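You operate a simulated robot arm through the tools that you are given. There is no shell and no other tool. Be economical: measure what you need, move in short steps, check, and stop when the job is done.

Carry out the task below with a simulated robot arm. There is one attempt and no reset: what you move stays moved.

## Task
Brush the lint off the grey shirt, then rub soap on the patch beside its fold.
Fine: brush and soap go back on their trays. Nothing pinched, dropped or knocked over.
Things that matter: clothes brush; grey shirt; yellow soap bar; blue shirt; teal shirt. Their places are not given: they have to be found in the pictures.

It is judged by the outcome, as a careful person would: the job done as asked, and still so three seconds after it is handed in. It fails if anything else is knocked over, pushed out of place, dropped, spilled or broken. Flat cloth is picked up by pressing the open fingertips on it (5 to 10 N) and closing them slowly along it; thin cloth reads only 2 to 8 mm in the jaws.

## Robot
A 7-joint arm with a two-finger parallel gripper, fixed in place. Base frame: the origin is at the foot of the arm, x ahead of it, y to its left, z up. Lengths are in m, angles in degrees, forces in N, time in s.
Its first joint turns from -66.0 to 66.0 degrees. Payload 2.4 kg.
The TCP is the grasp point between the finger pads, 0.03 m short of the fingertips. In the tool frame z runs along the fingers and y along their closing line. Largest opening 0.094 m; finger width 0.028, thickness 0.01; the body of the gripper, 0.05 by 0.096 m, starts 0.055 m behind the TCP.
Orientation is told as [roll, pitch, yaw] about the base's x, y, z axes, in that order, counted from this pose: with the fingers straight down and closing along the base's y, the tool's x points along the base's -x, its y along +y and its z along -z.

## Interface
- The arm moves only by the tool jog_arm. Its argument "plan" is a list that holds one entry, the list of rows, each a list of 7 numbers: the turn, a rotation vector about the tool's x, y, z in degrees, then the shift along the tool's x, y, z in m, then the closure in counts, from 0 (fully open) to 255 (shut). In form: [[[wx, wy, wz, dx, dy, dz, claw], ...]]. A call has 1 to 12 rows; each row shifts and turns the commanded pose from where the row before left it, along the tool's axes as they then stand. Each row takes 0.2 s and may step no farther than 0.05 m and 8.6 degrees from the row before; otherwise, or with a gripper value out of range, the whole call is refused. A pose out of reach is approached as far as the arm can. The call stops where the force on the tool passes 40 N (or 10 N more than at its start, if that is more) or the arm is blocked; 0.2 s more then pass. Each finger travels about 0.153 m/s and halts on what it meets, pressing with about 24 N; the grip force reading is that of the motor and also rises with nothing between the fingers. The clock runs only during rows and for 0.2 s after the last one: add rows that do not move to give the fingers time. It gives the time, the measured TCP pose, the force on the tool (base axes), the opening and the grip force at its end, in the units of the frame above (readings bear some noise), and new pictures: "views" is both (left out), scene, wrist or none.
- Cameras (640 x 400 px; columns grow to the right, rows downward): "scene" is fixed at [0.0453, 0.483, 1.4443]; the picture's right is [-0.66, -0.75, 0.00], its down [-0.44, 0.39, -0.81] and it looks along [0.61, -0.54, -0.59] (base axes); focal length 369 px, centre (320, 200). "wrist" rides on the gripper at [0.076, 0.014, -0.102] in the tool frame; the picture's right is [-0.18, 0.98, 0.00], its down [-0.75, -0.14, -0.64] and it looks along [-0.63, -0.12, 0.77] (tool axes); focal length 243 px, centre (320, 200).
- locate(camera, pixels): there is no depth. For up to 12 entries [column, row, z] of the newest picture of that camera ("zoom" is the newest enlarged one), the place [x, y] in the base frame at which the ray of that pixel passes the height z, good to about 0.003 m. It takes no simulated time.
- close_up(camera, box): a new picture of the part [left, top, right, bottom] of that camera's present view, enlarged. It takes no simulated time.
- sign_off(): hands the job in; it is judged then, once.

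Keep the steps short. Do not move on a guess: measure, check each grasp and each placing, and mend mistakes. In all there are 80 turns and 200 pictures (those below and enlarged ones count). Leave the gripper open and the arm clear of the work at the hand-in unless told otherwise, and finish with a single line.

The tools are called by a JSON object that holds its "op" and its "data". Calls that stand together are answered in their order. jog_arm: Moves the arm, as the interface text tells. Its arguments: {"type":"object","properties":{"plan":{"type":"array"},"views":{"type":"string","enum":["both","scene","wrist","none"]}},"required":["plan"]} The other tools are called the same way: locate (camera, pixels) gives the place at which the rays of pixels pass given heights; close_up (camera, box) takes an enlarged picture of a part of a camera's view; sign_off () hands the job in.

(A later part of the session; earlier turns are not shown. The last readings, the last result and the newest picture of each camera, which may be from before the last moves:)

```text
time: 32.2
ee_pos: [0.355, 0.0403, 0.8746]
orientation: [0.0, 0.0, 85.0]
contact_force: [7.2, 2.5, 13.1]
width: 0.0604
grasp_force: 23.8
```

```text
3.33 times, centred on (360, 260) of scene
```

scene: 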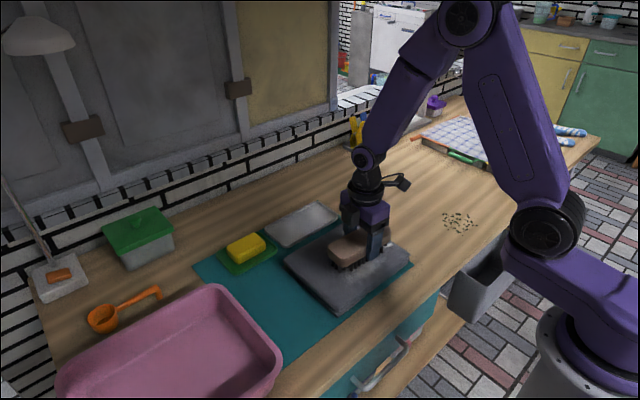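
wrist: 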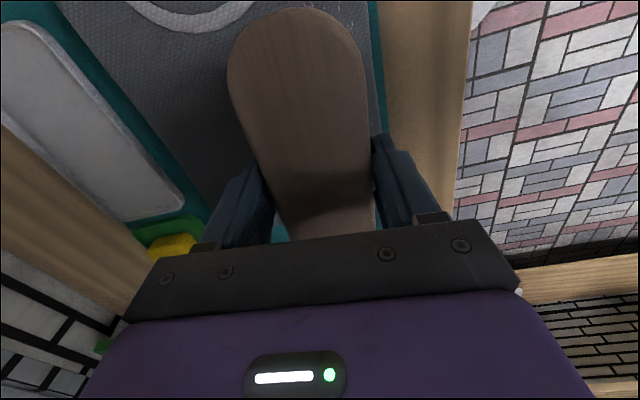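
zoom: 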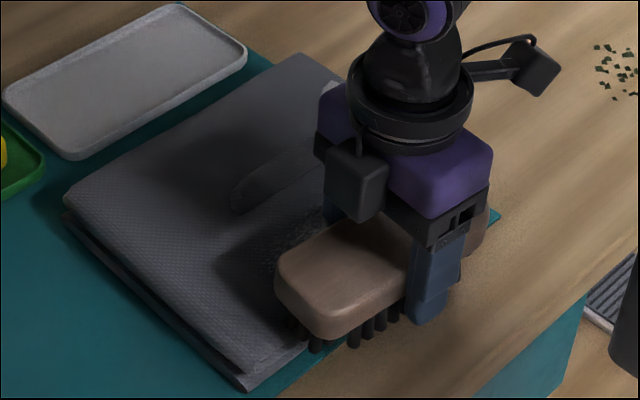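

Contact was real (13 N) and much of the lint is gone. I'll lift 3 cm, move aside toward −x, and look.

{"op": "jog_arm", "data": {"plan": [[[0, 0, 0, 0, 0, -0.04, 200], [0, 0, 0, 0, 0, -0.04, 200], [0, 0, 0, 0, 0.03, 0, 200], [0, 0, 0, 0, 0, 0, 200]]], "views": "wrist"}}

{"op": "close_up", "data": {"camera": "scene", "box": [280, 200, 420, 320]}}

```text
time: 33.2
ee_pos: [0.3239, 0.0434, 0.9552]
orientation: [0.0, 0.0, 85.0]
contact_force: [-1.3, 0.1, -1.7]
width: 0.0604
grasp_force: 23.8
```

wrist: 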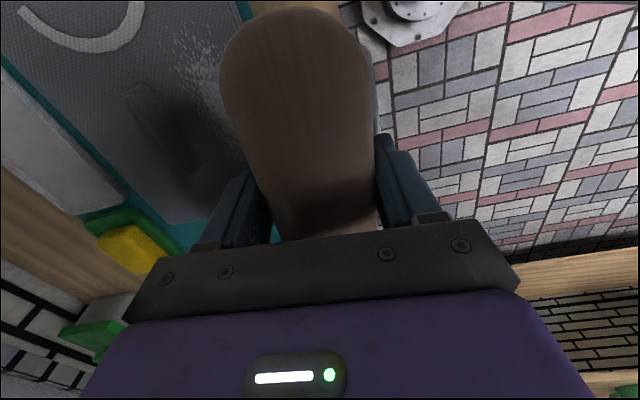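

```text
3.33 times, centred on (350, 260) of scene
```

zoom: 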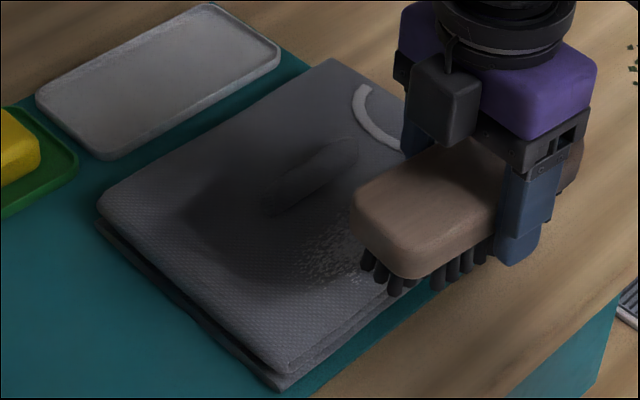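

The shirt hasn't moved, but some lint remains. I'll make a second stroke from x≈0.412 at the same working height.

{"op": "jog_arm", "data": {"plan": [[[0, 0, 0, 0, -0.044, 0, 200], [0, 0, 0, 0.002, -0.044, 0, 200], [0, 0, 0, 0, 0, 0.04, 200], [0, 0, 0, 0, 0, 0.03, 200], [0, 0, 0, 0, 0, 0.0095, 200], [0, 0, 0, 0, 0.008, 0.0002, 200], [0, 0, 0, 0, 0.01, 0.0002, 200], [0, 0, 0, 0, 0.01, 0.0001, 200], [0, 0, 0, 0, 0.01, 0.0001, 200], [0, 0, 0, 0, 0.01, 0.0001, 200], [0, 0, 0, 0, 0.008, 0, 200]]], "views": "none"}}

{"op": "jog_arm", "data": {"plan": [[[0, 0, 0, 0, 0, -0.04, 200], [0, 0, 0, 0, 0, -0.04, 200], [0, 0, 0, 0.04, 0.02, 0, 200], [0, 0, 0, 0.04, 0.02, 0, 200], [0, 0, 0, 0.04, 0.02, 0, 200], [0, 0, 0, 0, 0, 0, 200]]], "views": "none"}}

{"op": "close_up", "data": {"camera": "scene", "box": [280, 200, 420, 320]}}

```text
time: 35.6
ee_pos: [0.3547, 0.0391, 0.8744]
orientation: [0.4, 0.2, 85.0]
contact_force: [0.9, -1.1, 0.4]
width: 0.0598
grasp_force: 24.3
```

```text
time: 37.0
ee_pos: [0.2845, -0.0779, 0.9524]
orientation: [0.0, 0.1, 85.1]
contact_force: [-0.2, 0.4, -0.6]
width: 0.0599
grasp_force: 24.0
```

```text
3.33 times, centred on (350, 260) of scene
```

zoom: 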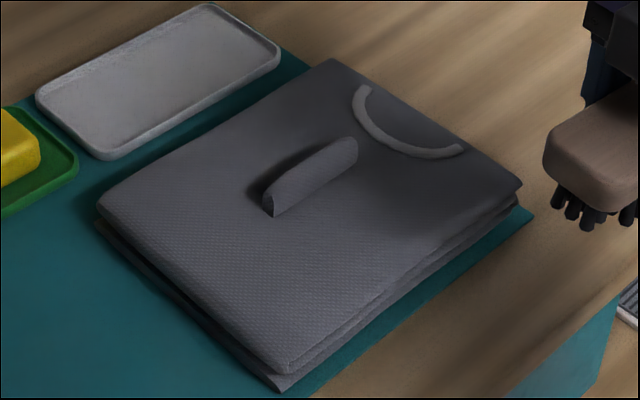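

The lint is gone and the shirt stayed put. Next the brush goes back: I'll carry it over its tray at (0.6485, 0.007).

{"op": "jog_arm", "data": {"plan": [[[0, 0, 0, -0.01455, -0.0444, 0, 200], [0, 0, 0, -0.01455, -0.0444, 0, 200], [0, 0, 0, -0.01455, -0.0444, 0, 200], [0, 0, 0, -0.01455, -0.0444, 0, 200], [0, 0, 0, -0.01455, -0.0444, 0, 200], [0, 0, 0, -0.01455, -0.0444, 0, 200], [0, 0, 0, -0.01455, -0.0444, 0, 200], [0, 0, 0, -0.01455, -0.0444, 0, 200], [0, 0, 0, 0, 0, 0, 200], [0, 0, 0, 0, 0, 0, 200]]]}}

{"op": "close_up", "data": {"camera": "scene", "box": [240, 140, 380, 260]}}

```text
time: 39.2
ee_pos: [0.6499, 0.0036, 0.9531]
orientation: [0.0, 0.1, 85.0]
contact_force: [-0.3, -0.2, -1.5]
width: 0.0598
grasp_force: 23.6
```

scene: 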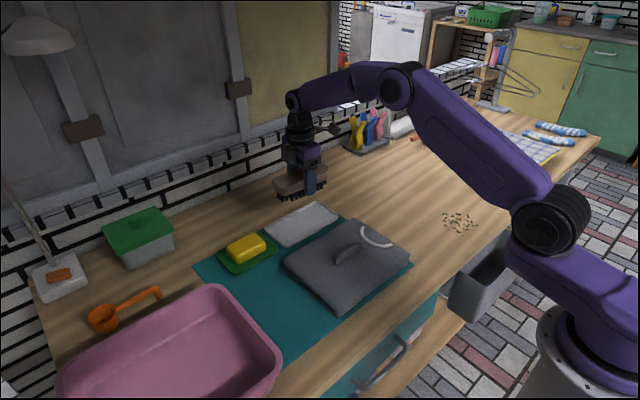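
wrist: 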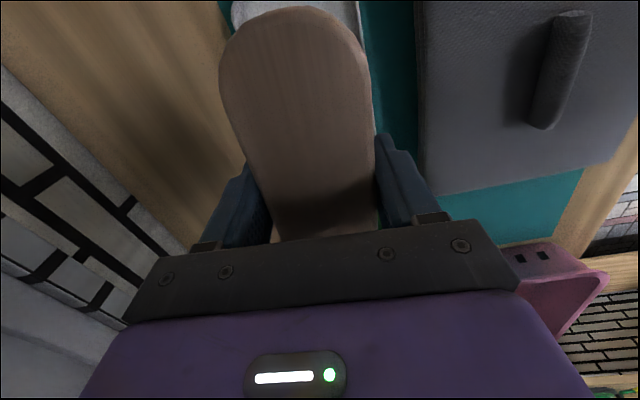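

```text
3.33 times, centred on (310, 200) of scene
```

zoom: 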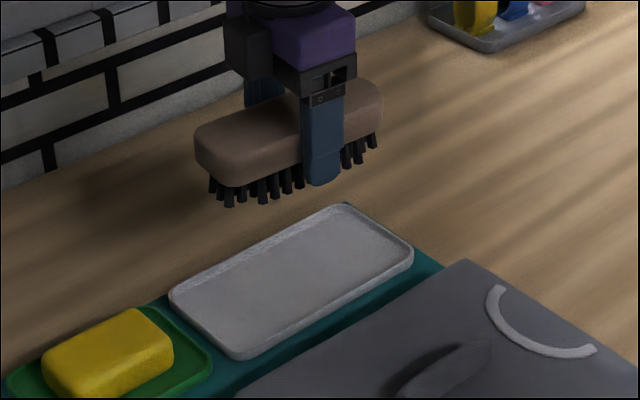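

It's aligned over the tray within 3 mm. I'll trim y and lower to just above the expected contact height.

{"op": "jog_arm", "data": {"plan": [[[0, 0, 0, -0.003, 0, 0.03, 200], [0, 0, 0, 0, 0, 0.04, 200], [0, 0, 0, 0, 0, 0.02, 200], [0, 0, 0, 0, 0, 0.009, 200], [0, 0, 0, 0, 0, 0, 200], [0, 0, 0, 0, 0, 0, 200]]], "views": "none"}}

{"op": "jog_arm", "data": {"plan": [[[0, 0, 0, 0, 0, 0.002, 200], [0, 0, 0, 0, 0, 0.0015, 200], [0, 0, 0, 0, 0, 0, 200]]], "views": "none"}}

{"op": "close_up", "data": {"camera": "scene", "box": [260, 170, 360, 255]}}

```text
time: 40.6
ee_pos: [0.6469, 0.0123, 0.8564]
orientation: [-0.1, -0.1, 84.9]
contact_force: [-0.1, -0.3, -1.6]
width: 0.0599
grasp_force: 24.2
```

```text
time: 41.4
ee_pos: [0.6486, 0.0138, 0.8531]
orientation: [-0.1, 0.0, 85.0]
contact_force: [0.2, 0.0, -1.2]
width: 0.06
grasp_force: 24.0
```

```text
4.71 times, centred on (310, 212) of scene
```

zoom: 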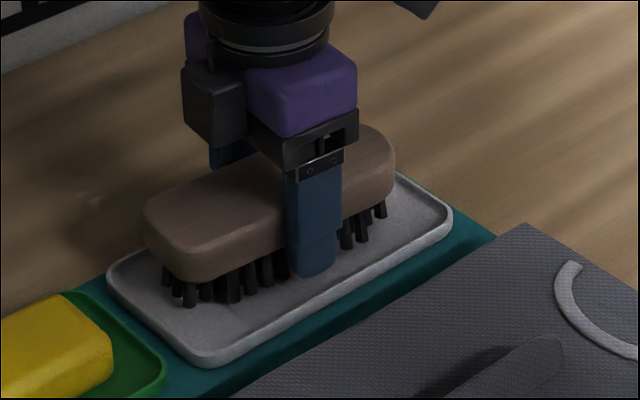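

It reads y=0.0138, so I'll shift back 5 mm, then lower in small steps until contact.

{"op": "jog_arm", "data": {"plan": [[[0, 0, 0, 0.005, 0, 0, 200], [0, 0, 0, 0, 0, 0.0015, 200], [0, 0, 0, 0, 0, 0.0015, 200], [0, 0, 0, 0, 0, 0, 200]]], "views": "none"}}

{"op": "jog_arm", "data": {"plan": [[[0, 0, 0, 0, 0, 0.001, 200], [0, 0, 0, 0, 0, 0, 200]]], "views": "none"}}

{"op": "jog_arm", "data": {"plan": [[[0, 0, 0, 0, 0, 0.001, 200], [0, 0, 0, 0, 0, 0, 200]]], "views": "none"}}

```text
time: 42.4
ee_pos: [0.6482, 0.0081, 0.8487]
orientation: [0.0, 0.1, 85.0]
contact_force: [0.3, 0.4, -1.1]
width: 0.0602
grasp_force: 23.8
```

```text
time: 43.0
ee_pos: [0.6482, 0.0092, 0.8478]
orientation: [0.0, 0.0, 85.1]
contact_force: [-0.6, -0.3, -1.3]
width: 0.06
grasp_force: 23.7
```

```text
time: 43.6
ee_pos: [0.6486, 0.0079, 0.8482]
orientation: [0.0, 0.0, 85.0]
contact_force: [0.0, 0.5, -0.6]
width: 0.0601
grasp_force: 24.1
```

{"op": "jog_arm", "data": {"plan": [[[0, 0, 0, 0, 0, 0.001, 200], [0, 0, 0, 0, 0, 0, 200]]], "views": "none"}}

{"op": "close_up", "data": {"camera": "scene", "box": [260, 170, 360, 255]}}

```text
time: 44.2
ee_pos: [0.6498, 0.0083, 0.8456]
orientation: [0.0, 0.1, 84.9]
contact_force: [0.4, 0.5, -2.4]
width: 0.0602
grasp_force: 23.7
```

```text
4.71 times, centred on (310, 212) of scene
```

zoom: 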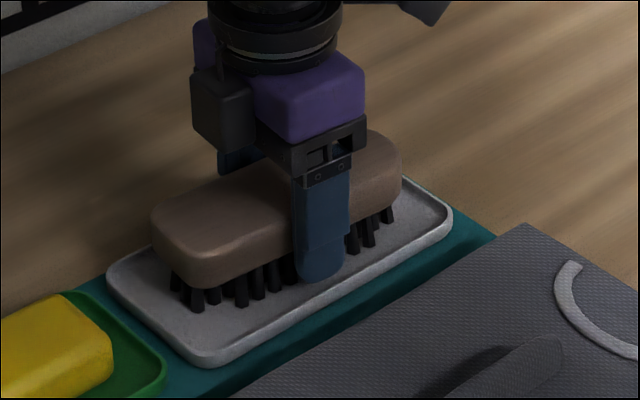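

{"op": "jog_arm", "data": {"plan": [[[0, 0, 0, 0, 0, 0.001, 200], [0, 0, 0, 0, 0, 0, 200]]], "views": "none"}}

{"op": "jog_arm", "data": {"plan": [[[0, 0, 0, 0, 0, 0.0007, 200], [0, 0, 0, 0, 0, 0, 200]]], "views": "none"}}

```text
time: 44.8
ee_pos: [0.6486, 0.0091, 0.8458]
orientation: [0.0, -0.1, 85.1]
contact_force: [-0.8, 0.7, 1.6]
width: 0.0597
grasp_force: 23.8
```

```text
time: 45.4
ee_pos: [0.6498, 0.0091, 0.8458]
orientation: [0.0, 0.0, 84.9]
contact_force: [0.0, 0.8, 7.9]
width: 0.0602
grasp_force: 24.2
```

Resting on the tray with 8 N. I'll open the fingers only slightly, so they don't touch the tray rim, then lift.

{"op": "jog_arm", "data": {"plan": [[[0, 0, 0, 0, 0, 0, 90], [0, 0, 0, 0, 0, 0, 80], [0, 0, 0, 0, 0, 0, 70], [0, 0, 0, 0, 0, 0, 70], [0, 0, 0, 0, 0, -0.005, 70], [0, 0, 0, 0, 0, -0.015, 60], [0, 0, 0, 0, 0, -0.03, 40], [0, 0, 0, 0, 0, -0.04, 20], [0, 0, 0, 0, 0, -0.03, 0], [0, 0, 0, 0, 0, 0, 0]]]}}

{"op": "close_up", "data": {"camera": "scene", "box": [200, 170, 360, 290]}}

{"op": "close_up", "data": {"camera": "wrist", "box": [180, 0, 640, 230]}}

```text
time: 47.6
ee_pos: [0.6468, 0.0115, 0.9632]
orientation: [0.0, 0.0, 85.1]
contact_force: [0.2, 0.2, 0.6]
width: 0.0942
grasp_force: 0.1
```

scene: 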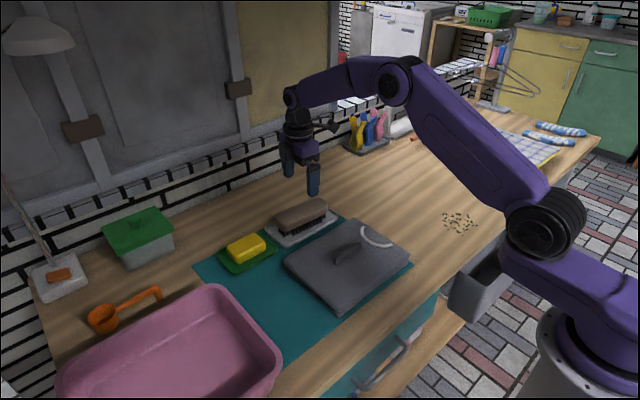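
wrist: 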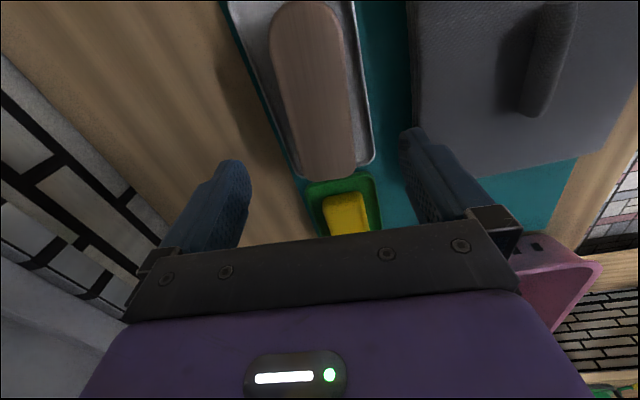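

```text
3.33 times, centred on (280, 230) of scene
```

zoom: 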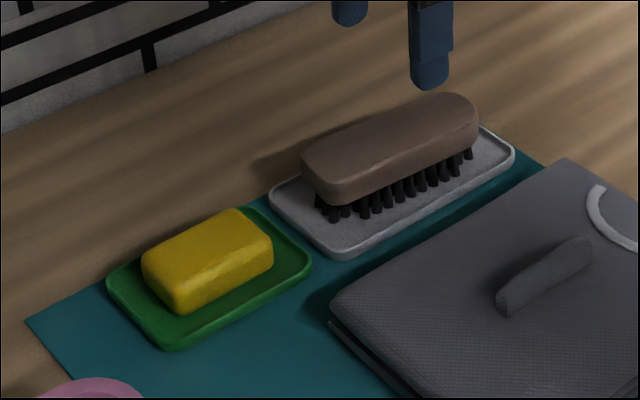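

```text
1.39 times, centred on (410, 115) of wrist
```

zoom: 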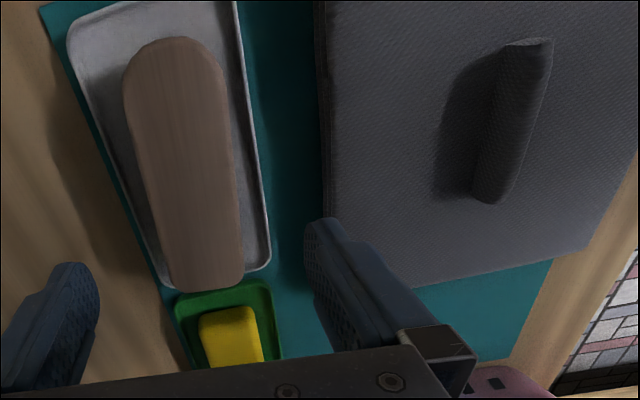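

The brush is back on its tray. Next I need the patch, so I'll zoom on the fold from this side.

{"op": "close_up", "data": {"camera": "wrist", "box": [460, 0, 620, 130]}}

{"op": "close_up", "data": {"camera": "scene", "box": [310, 215, 390, 275]}}

```text
3.08 times, centred on (540, 65) of wrist
```

zoom: 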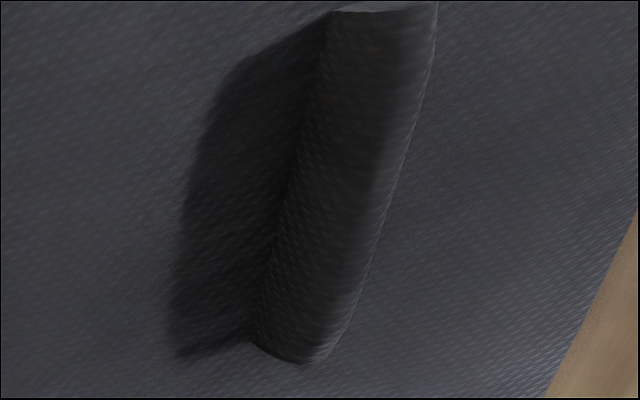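

```text
6.67 times, centred on (350, 245) of scene
```

zoom: 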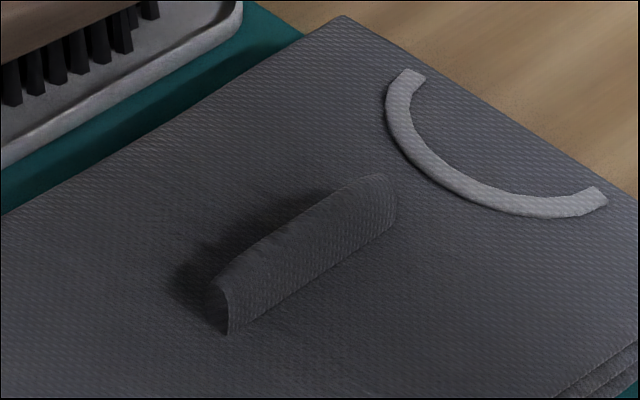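

The dark area on the far side looks like the fold's own shadow. I'll move the camera close over the shirt for a proper inspection.

{"op": "jog_arm", "data": {"plan": [[[0, 0, 0, 0.01, 0.045, 0.003, 0], [0, 0, 0, 0.01, 0.045, 0.003, 0], [0, 0, 0, 0.01, 0.045, 0.003, 0], [0, 0, 0, 0, 0, 0, 0], [0, 0, 0, 0, 0, 0, 0]]], "views": "wrist"}}

{"op": "close_up", "data": {"camera": "wrist", "box": [200, 0, 480, 220]}}

{"op": "close_up", "data": {"camera": "wrist", "box": [260, 40, 400, 140]}}

```text
time: 48.8
ee_pos: [0.5106, -0.0066, 0.9525]
orientation: [0.0, 0.1, 84.9]
contact_force: [0.0, 0.2, -0.4]
width: 0.094
grasp_force: 0.0
```

wrist: 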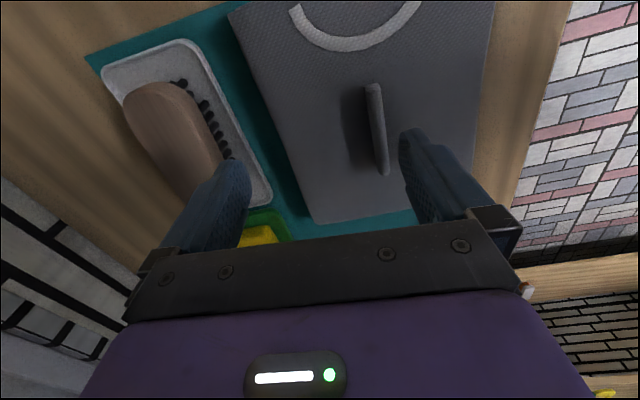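

```text
1.82 times, centred on (340, 110) of wrist
```

zoom: 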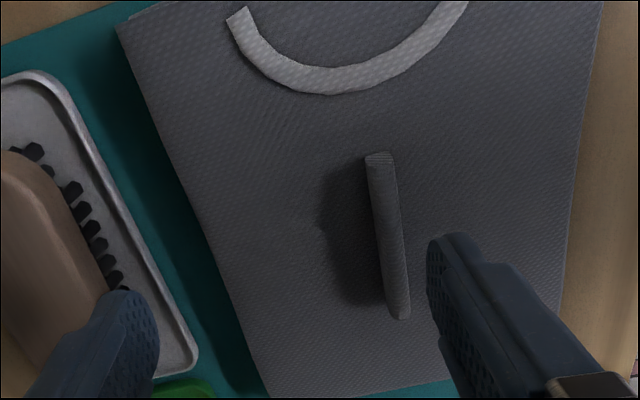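

```text
4.00 times, centred on (330, 90) of wrist
```

zoom: 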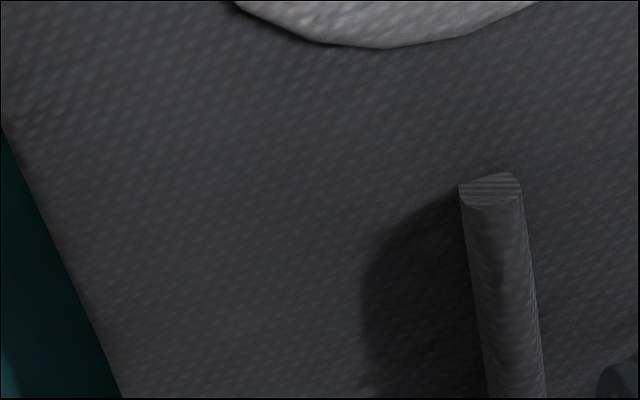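

The dark area left of the fold has an irregular edge, so it might be a stain rather than a shadow. Zooming tightly.

{"op": "close_up", "data": {"camera": "wrist", "box": [310, 70, 410, 190]}}

{"op": "close_up", "data": {"camera": "scene", "box": [320, 225, 375, 265]}}

```text
3.33 times, centred on (360, 130) of wrist
```

zoom: 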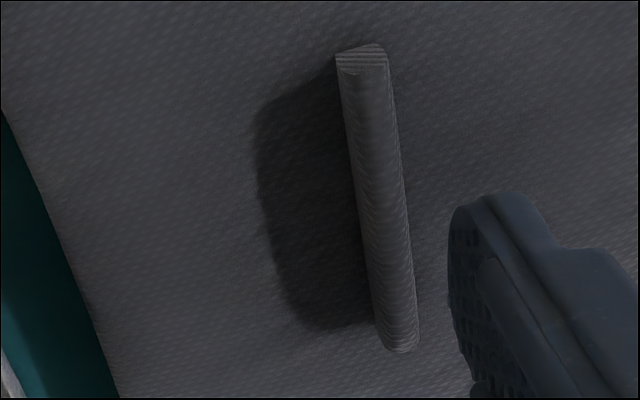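

```text
10.00 times, centred on (348, 245) of scene
```

zoom: 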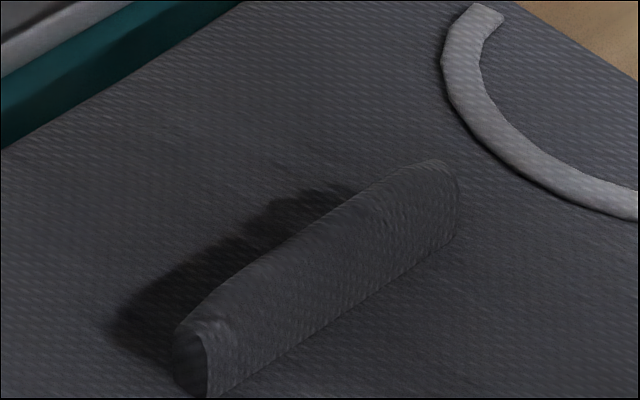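

That's a clean shadow outline with no stain there. I'll check where the lint was, moving the camera over the shirt's near half.

{"op": "jog_arm", "data": {"plan": [[[0, 0, 0, 0, 0.045, -0.02, 0], [0, 0, 0, 0, 0.045, -0.02, 0], [0, 0, 0, 0.02, 0.03, 0, 0], [0, 0, 0, 0.04, 0, 0, 0], [0, 0, 0, 0, 0, 0, 0]]], "views": "both"}}

{"op": "close_up", "data": {"camera": "wrist", "box": [180, 0, 420, 200]}}

{"op": "close_up", "data": {"camera": "scene", "box": [290, 230, 400, 315]}}

```text
time: 50.0
ee_pos: [0.3861, -0.0606, 0.998]
orientation: [0.0, -0.1, 85.0]
contact_force: [-0.1, -0.3, -0.7]
width: 0.0938
grasp_force: 0.1
```

scene: 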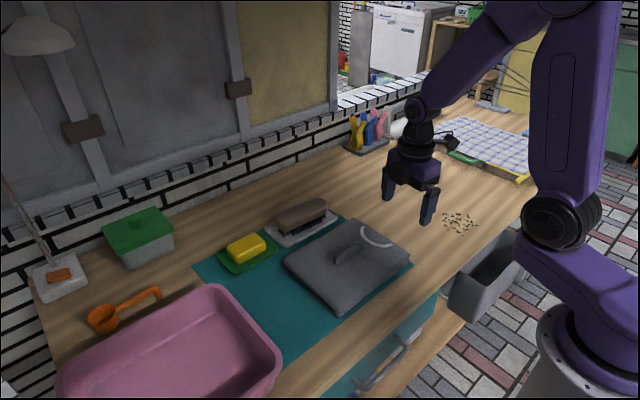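
wrist: 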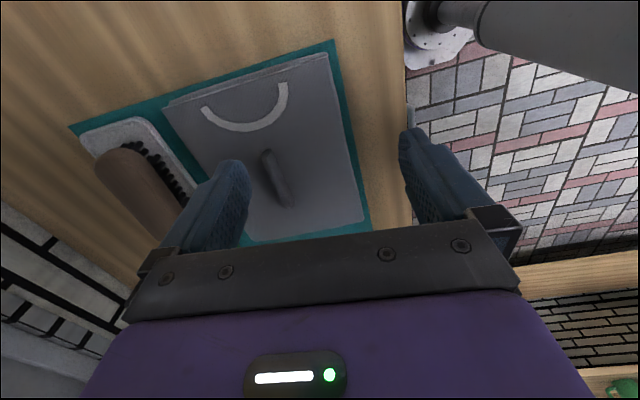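

```text
2.00 times, centred on (300, 100) of wrist
```

zoom: 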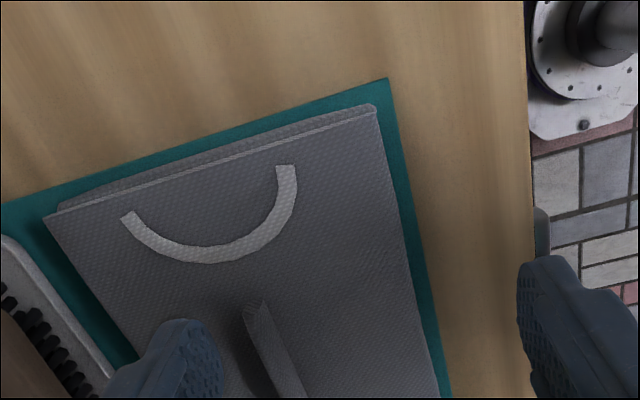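

```text
4.71 times, centred on (345, 272) of scene
```

zoom: 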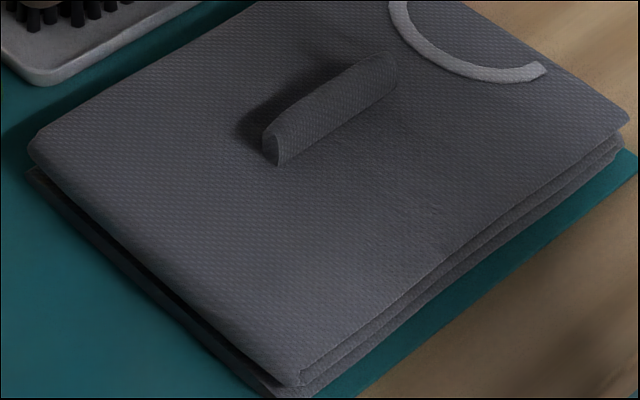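

Nothing obvious yet, but there may be a faint blotch between the fold and near edge around scene (365,262). I'll zoom there and on the far side.

{"op": "close_up", "data": {"camera": "scene", "box": [335, 240, 395, 290]}}

{"op": "close_up", "data": {"camera": "wrist", "box": [240, 100, 370, 235]}}

{"op": "close_up", "data": {"camera": "scene", "box": [290, 220, 350, 290]}}

```text
8.00 times, centred on (365, 265) of scene
```

zoom: 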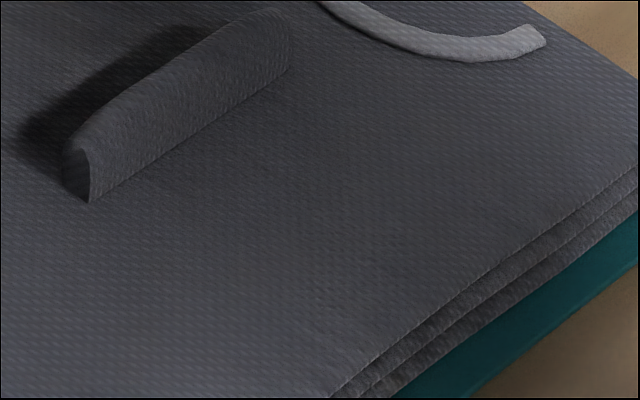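

```text
2.96 times, centred on (305, 168) of wrist
```

zoom: 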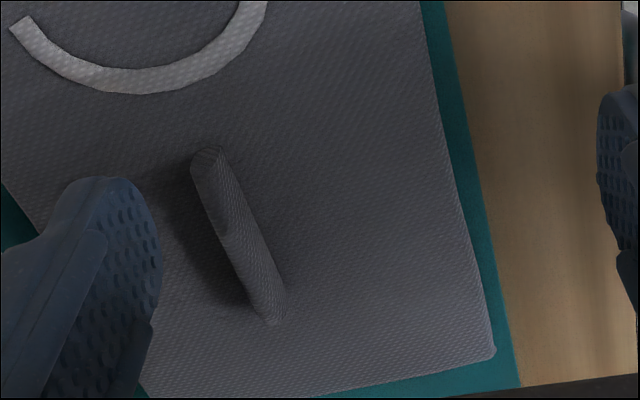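

```text
5.71 times, centred on (320, 255) of scene
```

zoom: 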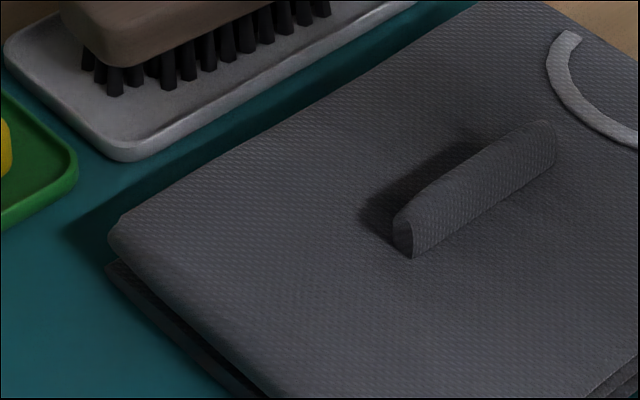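

I can't confirm a stain from this side. I'll turn the tool to about 170° yaw so the camera sits on the far side of the fold and looks back at it.

{"op": "jog_arm", "data": {"plan": [[[0, 0, 0, -0.03, -0.0375, 0, 0], [0, 0, 0, -0.03, -0.0375, 0, 0], [0, 0, 0, -0.03, -0.0375, 0, 0], [0, 0, -8.5, 0, 0, 0, 0], [0, 0, -8.5, 0, 0, 0, 0], [0, 0, -8.5, 0, 0, 0, 0], [0, 0, -8.5, 0, 0, 0, 0], [0, 0, -8.5, 0, 0, 0, 0], [0, 0, -8.5, 0, 0, 0, 0], [0, 0, -8.5, 0, 0, 0, 0], [0, 0, -8.5, 0, 0, 0, 0], [0, 0, -8.5, 0, 0, 0, 0]]], "views": "wrist"}}

{"op": "close_up", "data": {"camera": "wrist", "box": [200, 0, 460, 230]}}

```text
time: 52.6
ee_pos: [0.5081, 0.0222, 0.9968]
orientation: [0.0, 0.0, 161.7]
contact_force: [0.0, 0.3, -0.2]
width: 0.0939
grasp_force: 0.1
```

wrist: 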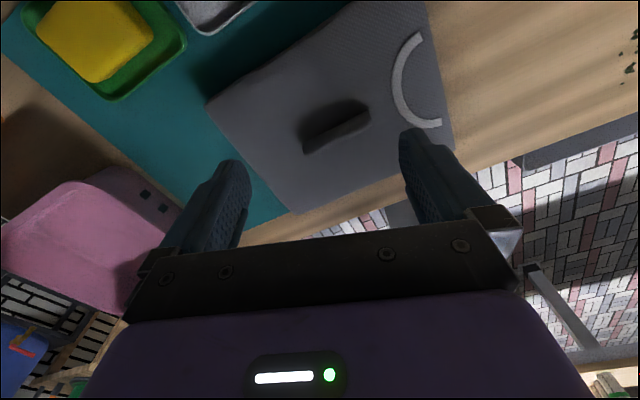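

```text
1.74 times, centred on (330, 115) of wrist
```

zoom: 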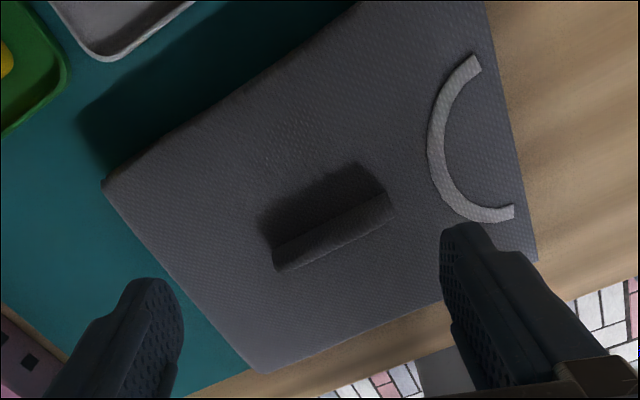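

{"op": "close_up", "data": {"camera": "wrist", "box": [285, 80, 385, 170]}}

{"op": "close_up", "data": {"camera": "scene", "box": [300, 215, 400, 300]}}

```text
4.44 times, centred on (335, 125) of wrist
```

zoom: 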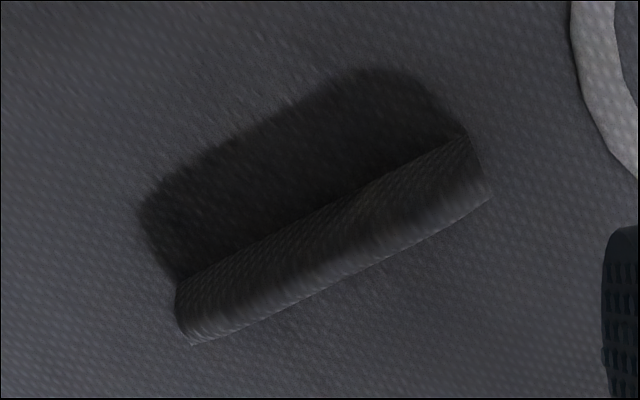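

```text
4.71 times, centred on (350, 258) of scene
```

zoom: 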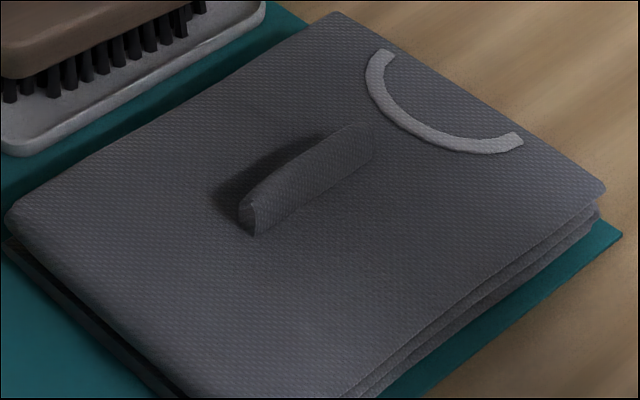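

Part of the shadow has a brownish tint near zoom (370,150), different from the bluish grey. I'll zoom more.

{"op": "close_up", "data": {"camera": "wrist", "box": [315, 90, 365, 130]}}

{"op": "locate", "data": {"camera": "wrist", "pixels": [[343, 118, 0.845], [318, 126, 0.845], [338, 96, 0.845], [292, 127, 0.845], [367, 96, 0.845], [300, 140, 0.845], [303, 145, 0.845], [365, 112, 0.845]]}}

```text
10.00 times, centred on (340, 110) of wrist
```

zoom: 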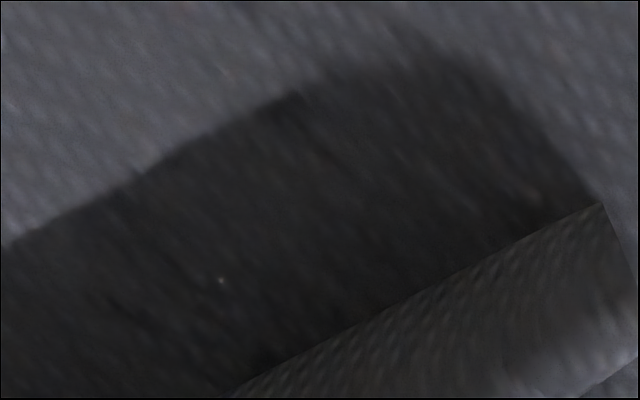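

```text
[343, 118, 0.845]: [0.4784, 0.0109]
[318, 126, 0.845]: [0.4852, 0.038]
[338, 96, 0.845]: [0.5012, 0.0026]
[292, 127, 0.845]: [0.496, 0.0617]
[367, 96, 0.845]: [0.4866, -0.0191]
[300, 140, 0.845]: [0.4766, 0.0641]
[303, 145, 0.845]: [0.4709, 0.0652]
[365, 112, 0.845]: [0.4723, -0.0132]
```

The brown tint and a small bulge beyond the straight shadow edge both sit near (0.487, 0). I'll lower the camera for a sharper look at the far side.

{"op": "jog_arm", "data": {"plan": [[[0, 0, 0, 0.012, 0.006, 0.03, 0], [0, 0, 0, 0.013, 0.007, 0.035, 0], [0, 0, 0, 0, 0, 0, 0], [0, 0, 0, 0, 0, 0, 0]]], "views": "wrist"}}

{"op": "close_up", "data": {"camera": "wrist", "box": [240, 60, 420, 230]}}

```text
time: 53.6
ee_pos: [0.5273, 0.0009, 0.9312]
orientation: [0.1, 0.0, 161.5]
contact_force: [0.3, 0.3, -0.6]
width: 0.094
grasp_force: 0.0
```

wrist: 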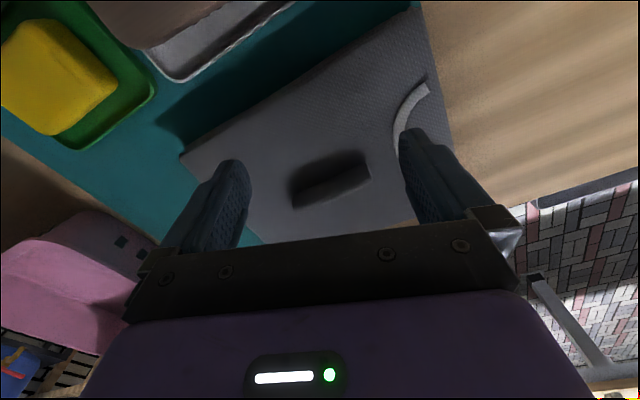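

```text
2.35 times, centred on (330, 145) of wrist
```

zoom: 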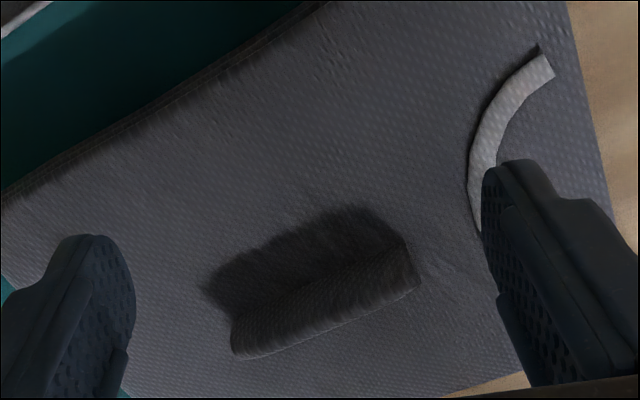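

{"op": "close_up", "data": {"camera": "wrist", "box": [280, 140, 380, 210]}}

{"op": "locate", "data": {"camera": "wrist", "pixels": [[345, 150, 0.845], [320, 165, 0.845], [295, 180, 0.845], [362, 158, 0.845], [293, 205, 0.845], [370, 178, 0.845]]}}

```text
5.71 times, centred on (330, 175) of wrist
```

zoom: 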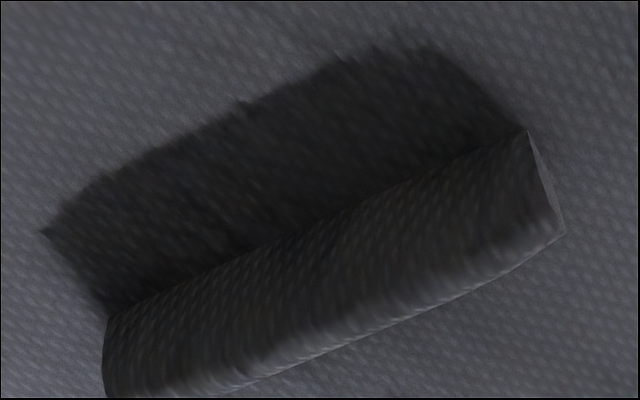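

```text
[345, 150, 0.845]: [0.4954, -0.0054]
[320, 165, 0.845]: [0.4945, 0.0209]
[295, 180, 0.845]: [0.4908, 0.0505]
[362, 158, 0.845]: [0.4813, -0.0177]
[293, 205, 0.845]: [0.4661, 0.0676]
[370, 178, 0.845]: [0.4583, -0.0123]
```

From this side it's a plain shadow, with the same tint on the fold itself. Earlier, the lint spot at scene (366,269) looked slightly warmer, so a faint stain may have been under the lint. I'll check that spot again.

{"op": "close_up", "data": {"camera": "scene", "box": [320, 235, 410, 300]}}

{"op": "close_up", "data": {"camera": "scene", "box": [270, 205, 430, 320]}}

```text
6.15 times, centred on (365, 268) of scene
```

zoom: 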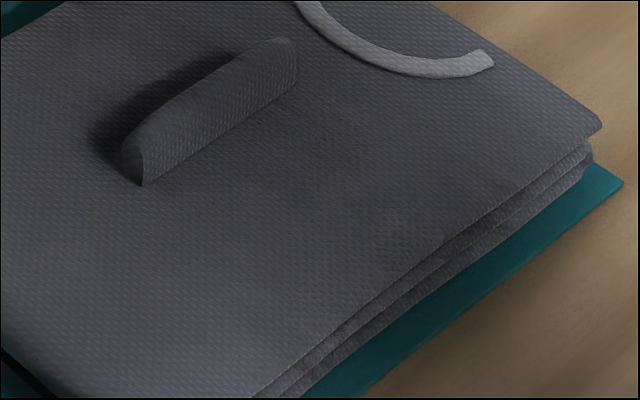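

```text
3.48 times, centred on (350, 262) of scene
```

zoom: 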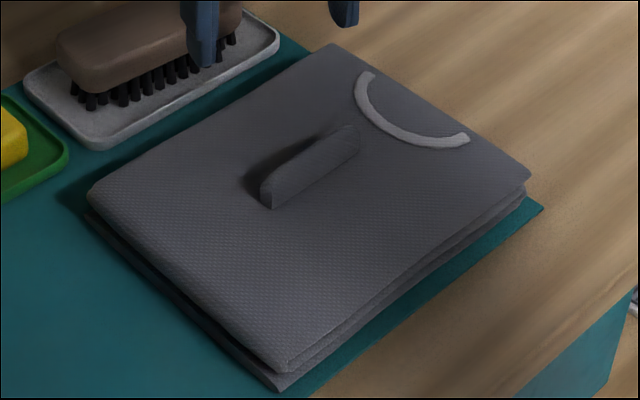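

There may be a slightly darker area there. I'll bring the wrist camera over the former lint spot.

{"op": "jog_arm", "data": {"plan": [[[0, 0, 0, -0.036, 0.001, -0.005, 0], [0, 0, 0, -0.036, 0.001, -0.005, 0], [0, 0, 0, 0, 0, 0, 0], [0, 0, 0, 0, 0, 0, 0]]], "views": "wrist"}}

{"op": "close_up", "data": {"camera": "wrist", "box": [220, 20, 420, 230]}}

```text
time: 54.6
ee_pos: [0.4606, 0.0231, 0.9417]
orientation: [0.0, 0.0, 161.5]
contact_force: [-0.1, -0.3, -0.1]
width: 0.0941
grasp_force: 0.0
```

wrist: 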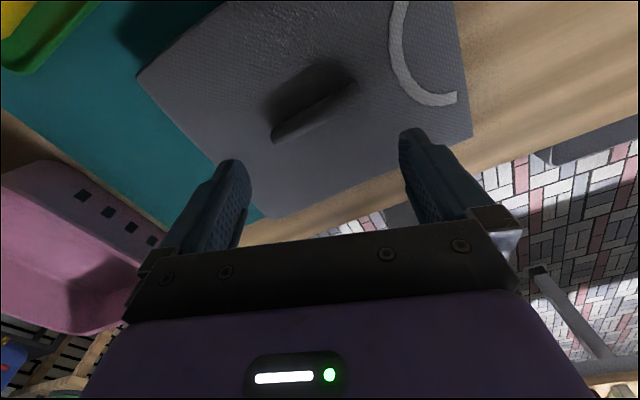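

```text
1.90 times, centred on (320, 125) of wrist
```

zoom: 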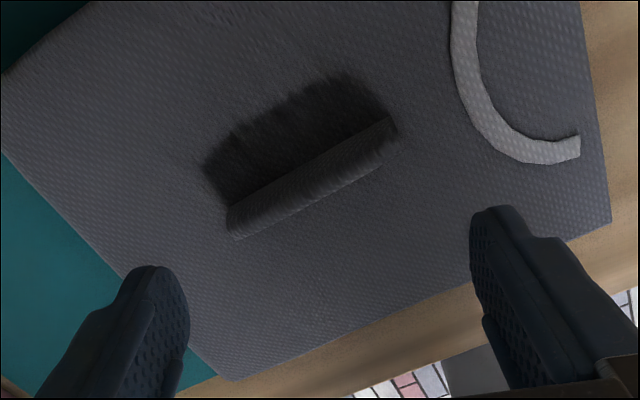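

White specks show near wrist (295,15), on the far part of the shirt. Zooming there, and on the near side of the fold.

{"op": "close_up", "data": {"camera": "wrist", "box": [235, 0, 365, 80]}}

{"op": "close_up", "data": {"camera": "wrist", "box": [270, 90, 400, 220]}}

{"op": "locate", "data": {"camera": "wrist", "pixels": [[295, 15, 0.845], [270, 10, 0.845], [320, 10, 0.845], [295, 40, 0.845]]}}

```text
4.92 times, centred on (300, 40) of wrist
```

zoom: 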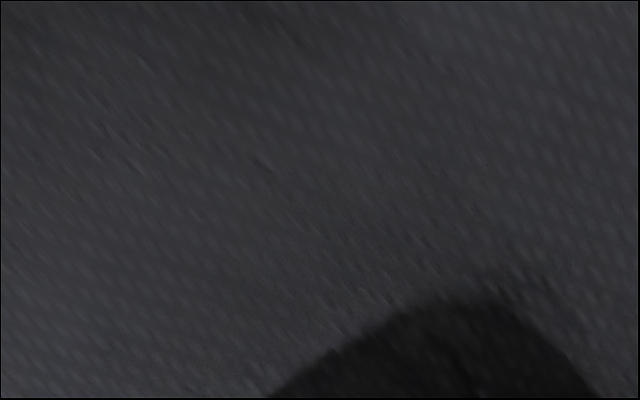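

```text
3.08 times, centred on (335, 155) of wrist
```

zoom: 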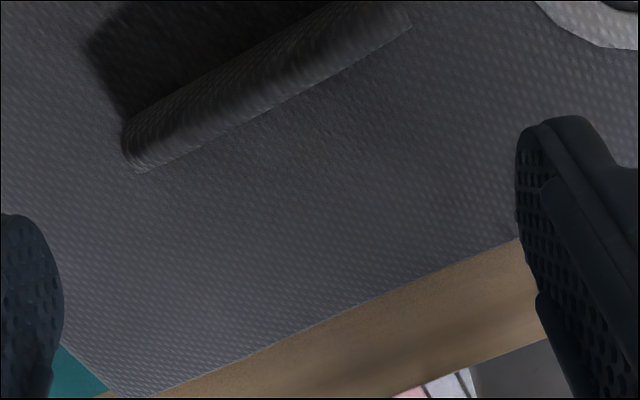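

```text
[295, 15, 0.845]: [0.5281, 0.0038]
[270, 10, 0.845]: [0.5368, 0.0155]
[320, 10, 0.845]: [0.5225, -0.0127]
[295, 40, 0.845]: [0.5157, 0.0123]
```

A faint brownish area appears just on the near side of the fold, around wrist (338,140). Zooming and locating it.

{"op": "close_up", "data": {"camera": "wrist", "box": [305, 110, 375, 165]}}

{"op": "locate", "data": {"camera": "wrist", "pixels": [[338, 139, 0.845], [322, 135, 0.845], [358, 145, 0.845], [345, 155, 0.845]]}}

{"op": "close_up", "data": {"camera": "scene", "box": [335, 243, 385, 280]}}

```text
7.27 times, centred on (340, 138) of wrist
```

zoom: 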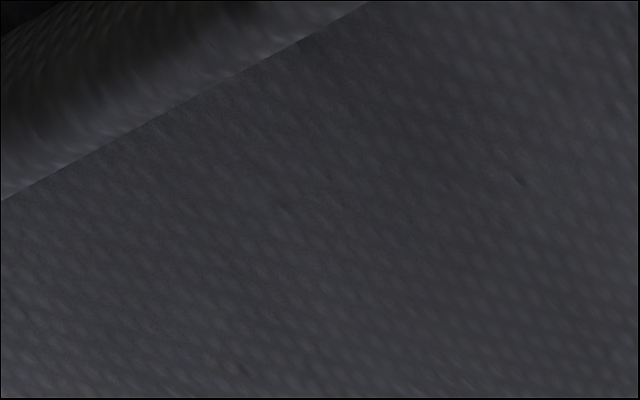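

```text
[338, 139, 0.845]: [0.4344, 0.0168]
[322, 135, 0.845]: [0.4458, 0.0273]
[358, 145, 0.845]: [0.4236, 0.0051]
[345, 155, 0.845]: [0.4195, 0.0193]
```

```text
10.81 times, centred on (360, 262) of scene
```

zoom: 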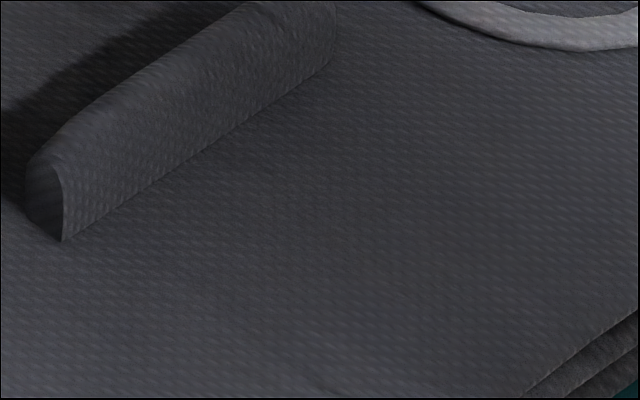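

Inconclusive: the only repeated hint of a tint is on the near side, about (0.43, 0.02), which is also where the lint was. I'll rub that zone and see whether the soap shows anything. First I'll rise and turn back to yaw 88 to view the soap.

{"op": "jog_arm", "data": {"plan": [[[0, 0, 8.2, 0, 0, -0.03, 0], [0, 0, 8.2, 0, 0, -0.03, 0], [0, 0, 8.2, 0, 0, 0, 0], [0, 0, 8.2, 0, 0, 0, 0], [0, 0, 8.2, 0, 0, 0, 0], [0, 0, 8.2, 0, 0, 0, 0], [0, 0, 8.2, 0, 0, 0, 0], [0, 0, 8.1, 0, 0, 0, 0], [0, 0, 8.1, 0, 0, 0, 0], [0, 0, 0, 0, 0, 0, 0]]], "views": "none"}}

{"op": "jog_arm", "data": {"plan": [[[0, 0, 0, -0.02, -0.04, 0, 0], [0, 0, 0, -0.02, -0.04, 0, 0], [0, 0, 0, -0.02, -0.04, 0.015, 0], [0, 0, 0, -0.02, -0.04, 0.015, 0], [0, 0, 0, -0.02, -0.03, 0.015, 0], [0, 0, 0, 0, 0, 0, 0], [0, 0, 0, 0, 0, 0, 0]]]}}

{"op": "close_up", "data": {"camera": "wrist", "box": [180, 0, 500, 230]}}

```text
time: 56.8
ee_pos: [0.4574, 0.0218, 1.0018]
orientation: [0.1, -0.1, 87.8]
contact_force: [-0.2, 0.4, 0.4]
width: 0.0938
grasp_force: 0.0
```

```text
time: 58.4
ee_pos: [0.654, 0.1158, 0.9539]
orientation: [0.0, 0.1, 87.9]
contact_force: [0.5, -0.2, 0.7]
width: 0.0939
grasp_force: 0.1
```

scene: 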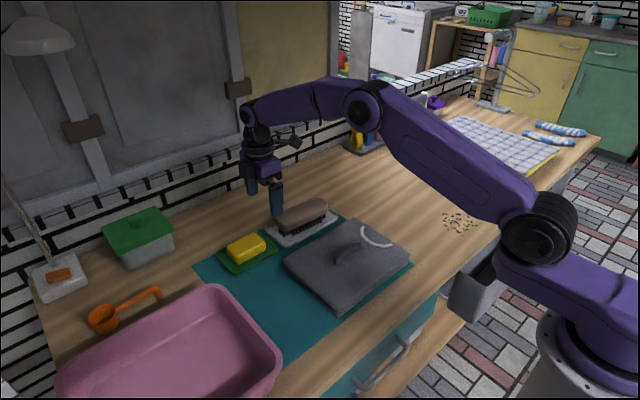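
wrist: 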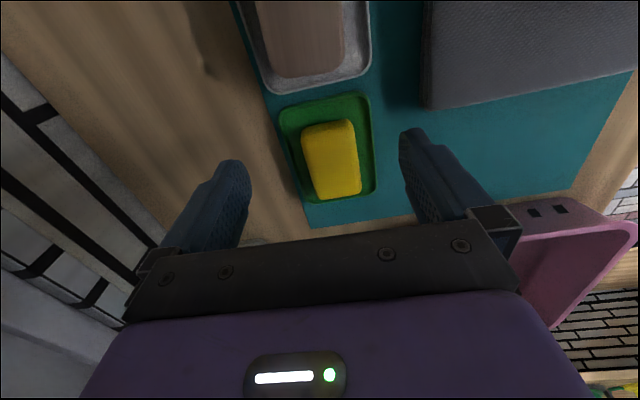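

```text
1.74 times, centred on (340, 115) of wrist
```

zoom: 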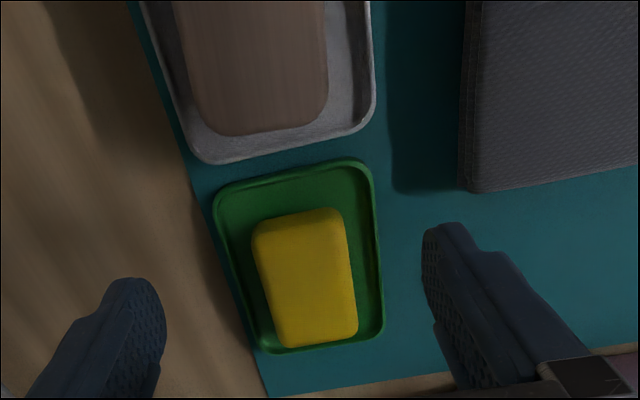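

The soap is clearly visible. Measuring its corners in both cameras.

{"op": "locate", "data": {"camera": "wrist", "pixels": [[302, 132, 0.845], [351, 122, 0.845], [360, 192, 0.845], [319, 197, 0.845], [302, 132, 0.835], [351, 122, 0.835], [360, 192, 0.835], [319, 197, 0.835]]}}

{"op": "close_up", "data": {"camera": "scene", "box": [205, 220, 305, 290]}}

```text
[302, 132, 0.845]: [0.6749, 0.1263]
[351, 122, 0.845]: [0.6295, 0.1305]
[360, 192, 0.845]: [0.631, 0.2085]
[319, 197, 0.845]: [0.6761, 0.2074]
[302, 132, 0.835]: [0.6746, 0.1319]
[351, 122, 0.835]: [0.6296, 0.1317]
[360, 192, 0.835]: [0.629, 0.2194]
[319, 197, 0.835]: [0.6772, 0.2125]
```

```text
5.71 times, centred on (255, 255) of scene
```

zoom: 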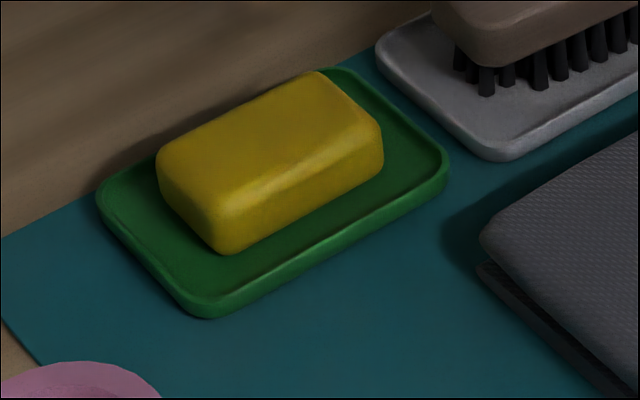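

The soap spans x 0.628–0.677, y 0.135–0.215, centre (0.6525, 0.175), top about 0.842. I'll move above it and go down to TCP 0.858, keeping the tips above the tray rim.

{"op": "jog_arm", "data": {"plan": [[[0, 0, 0, -0.03, 0.002, 0, 0], [0, 0, 0, -0.029, 0.0015, 0, 0], [0, 0, 0, 0, 0, 0.035, 0], [0, 0, 0, 0, 0, 0.03, 0], [0, 0, 0, 0, 0, 0.015, 0], [0, 0, 0, 0, 0, 0, 0], [0, 0, 0, 0, 0, 0, 0]]]}}

{"op": "close_up", "data": {"camera": "scene", "box": [195, 190, 315, 290]}}

```text
time: 60.0
ee_pos: [0.6497, 0.1754, 0.8774]
orientation: [0.0, 0.0, 87.8]
contact_force: [-0.5, -0.2, 0.0]
width: 0.0942
grasp_force: 0.0
```

scene: 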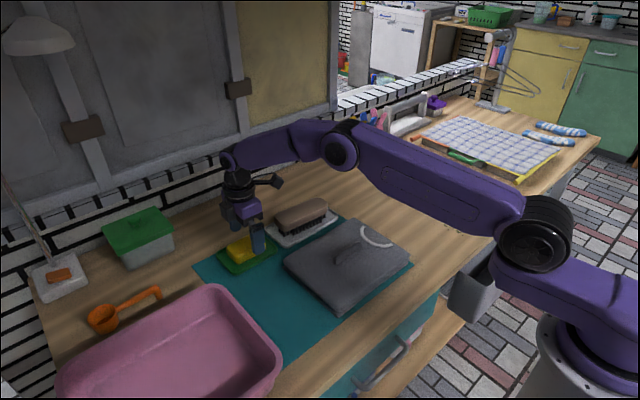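
wrist: 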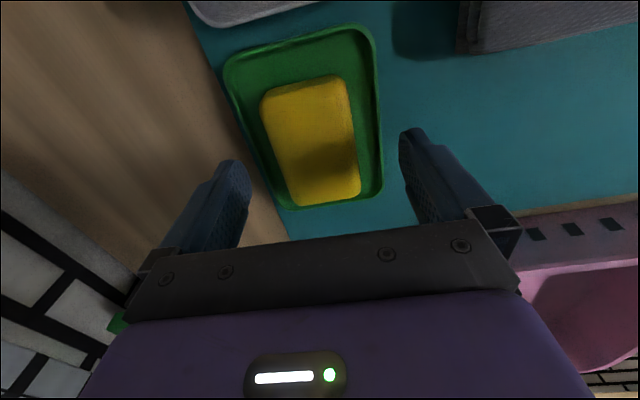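

```text
4.00 times, centred on (255, 240) of scene
```

zoom: 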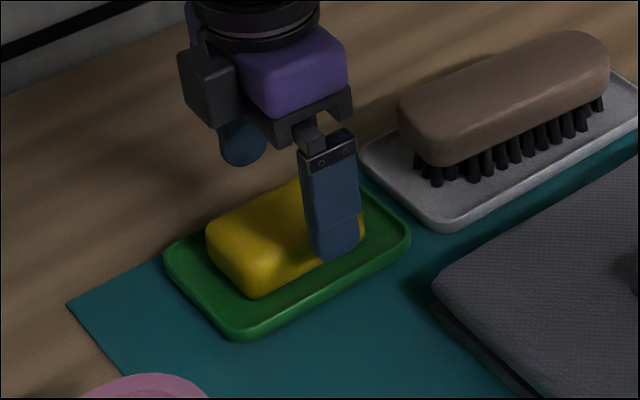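

{"op": "locate", "data": {"camera": "wrist", "pixels": [[263, 108, 0.84], [349, 95, 0.84], [360, 187, 0.84], [293, 202, 0.84]]}}

```text
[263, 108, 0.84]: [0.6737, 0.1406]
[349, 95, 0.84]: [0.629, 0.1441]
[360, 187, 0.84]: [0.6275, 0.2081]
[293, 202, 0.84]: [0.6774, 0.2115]
```

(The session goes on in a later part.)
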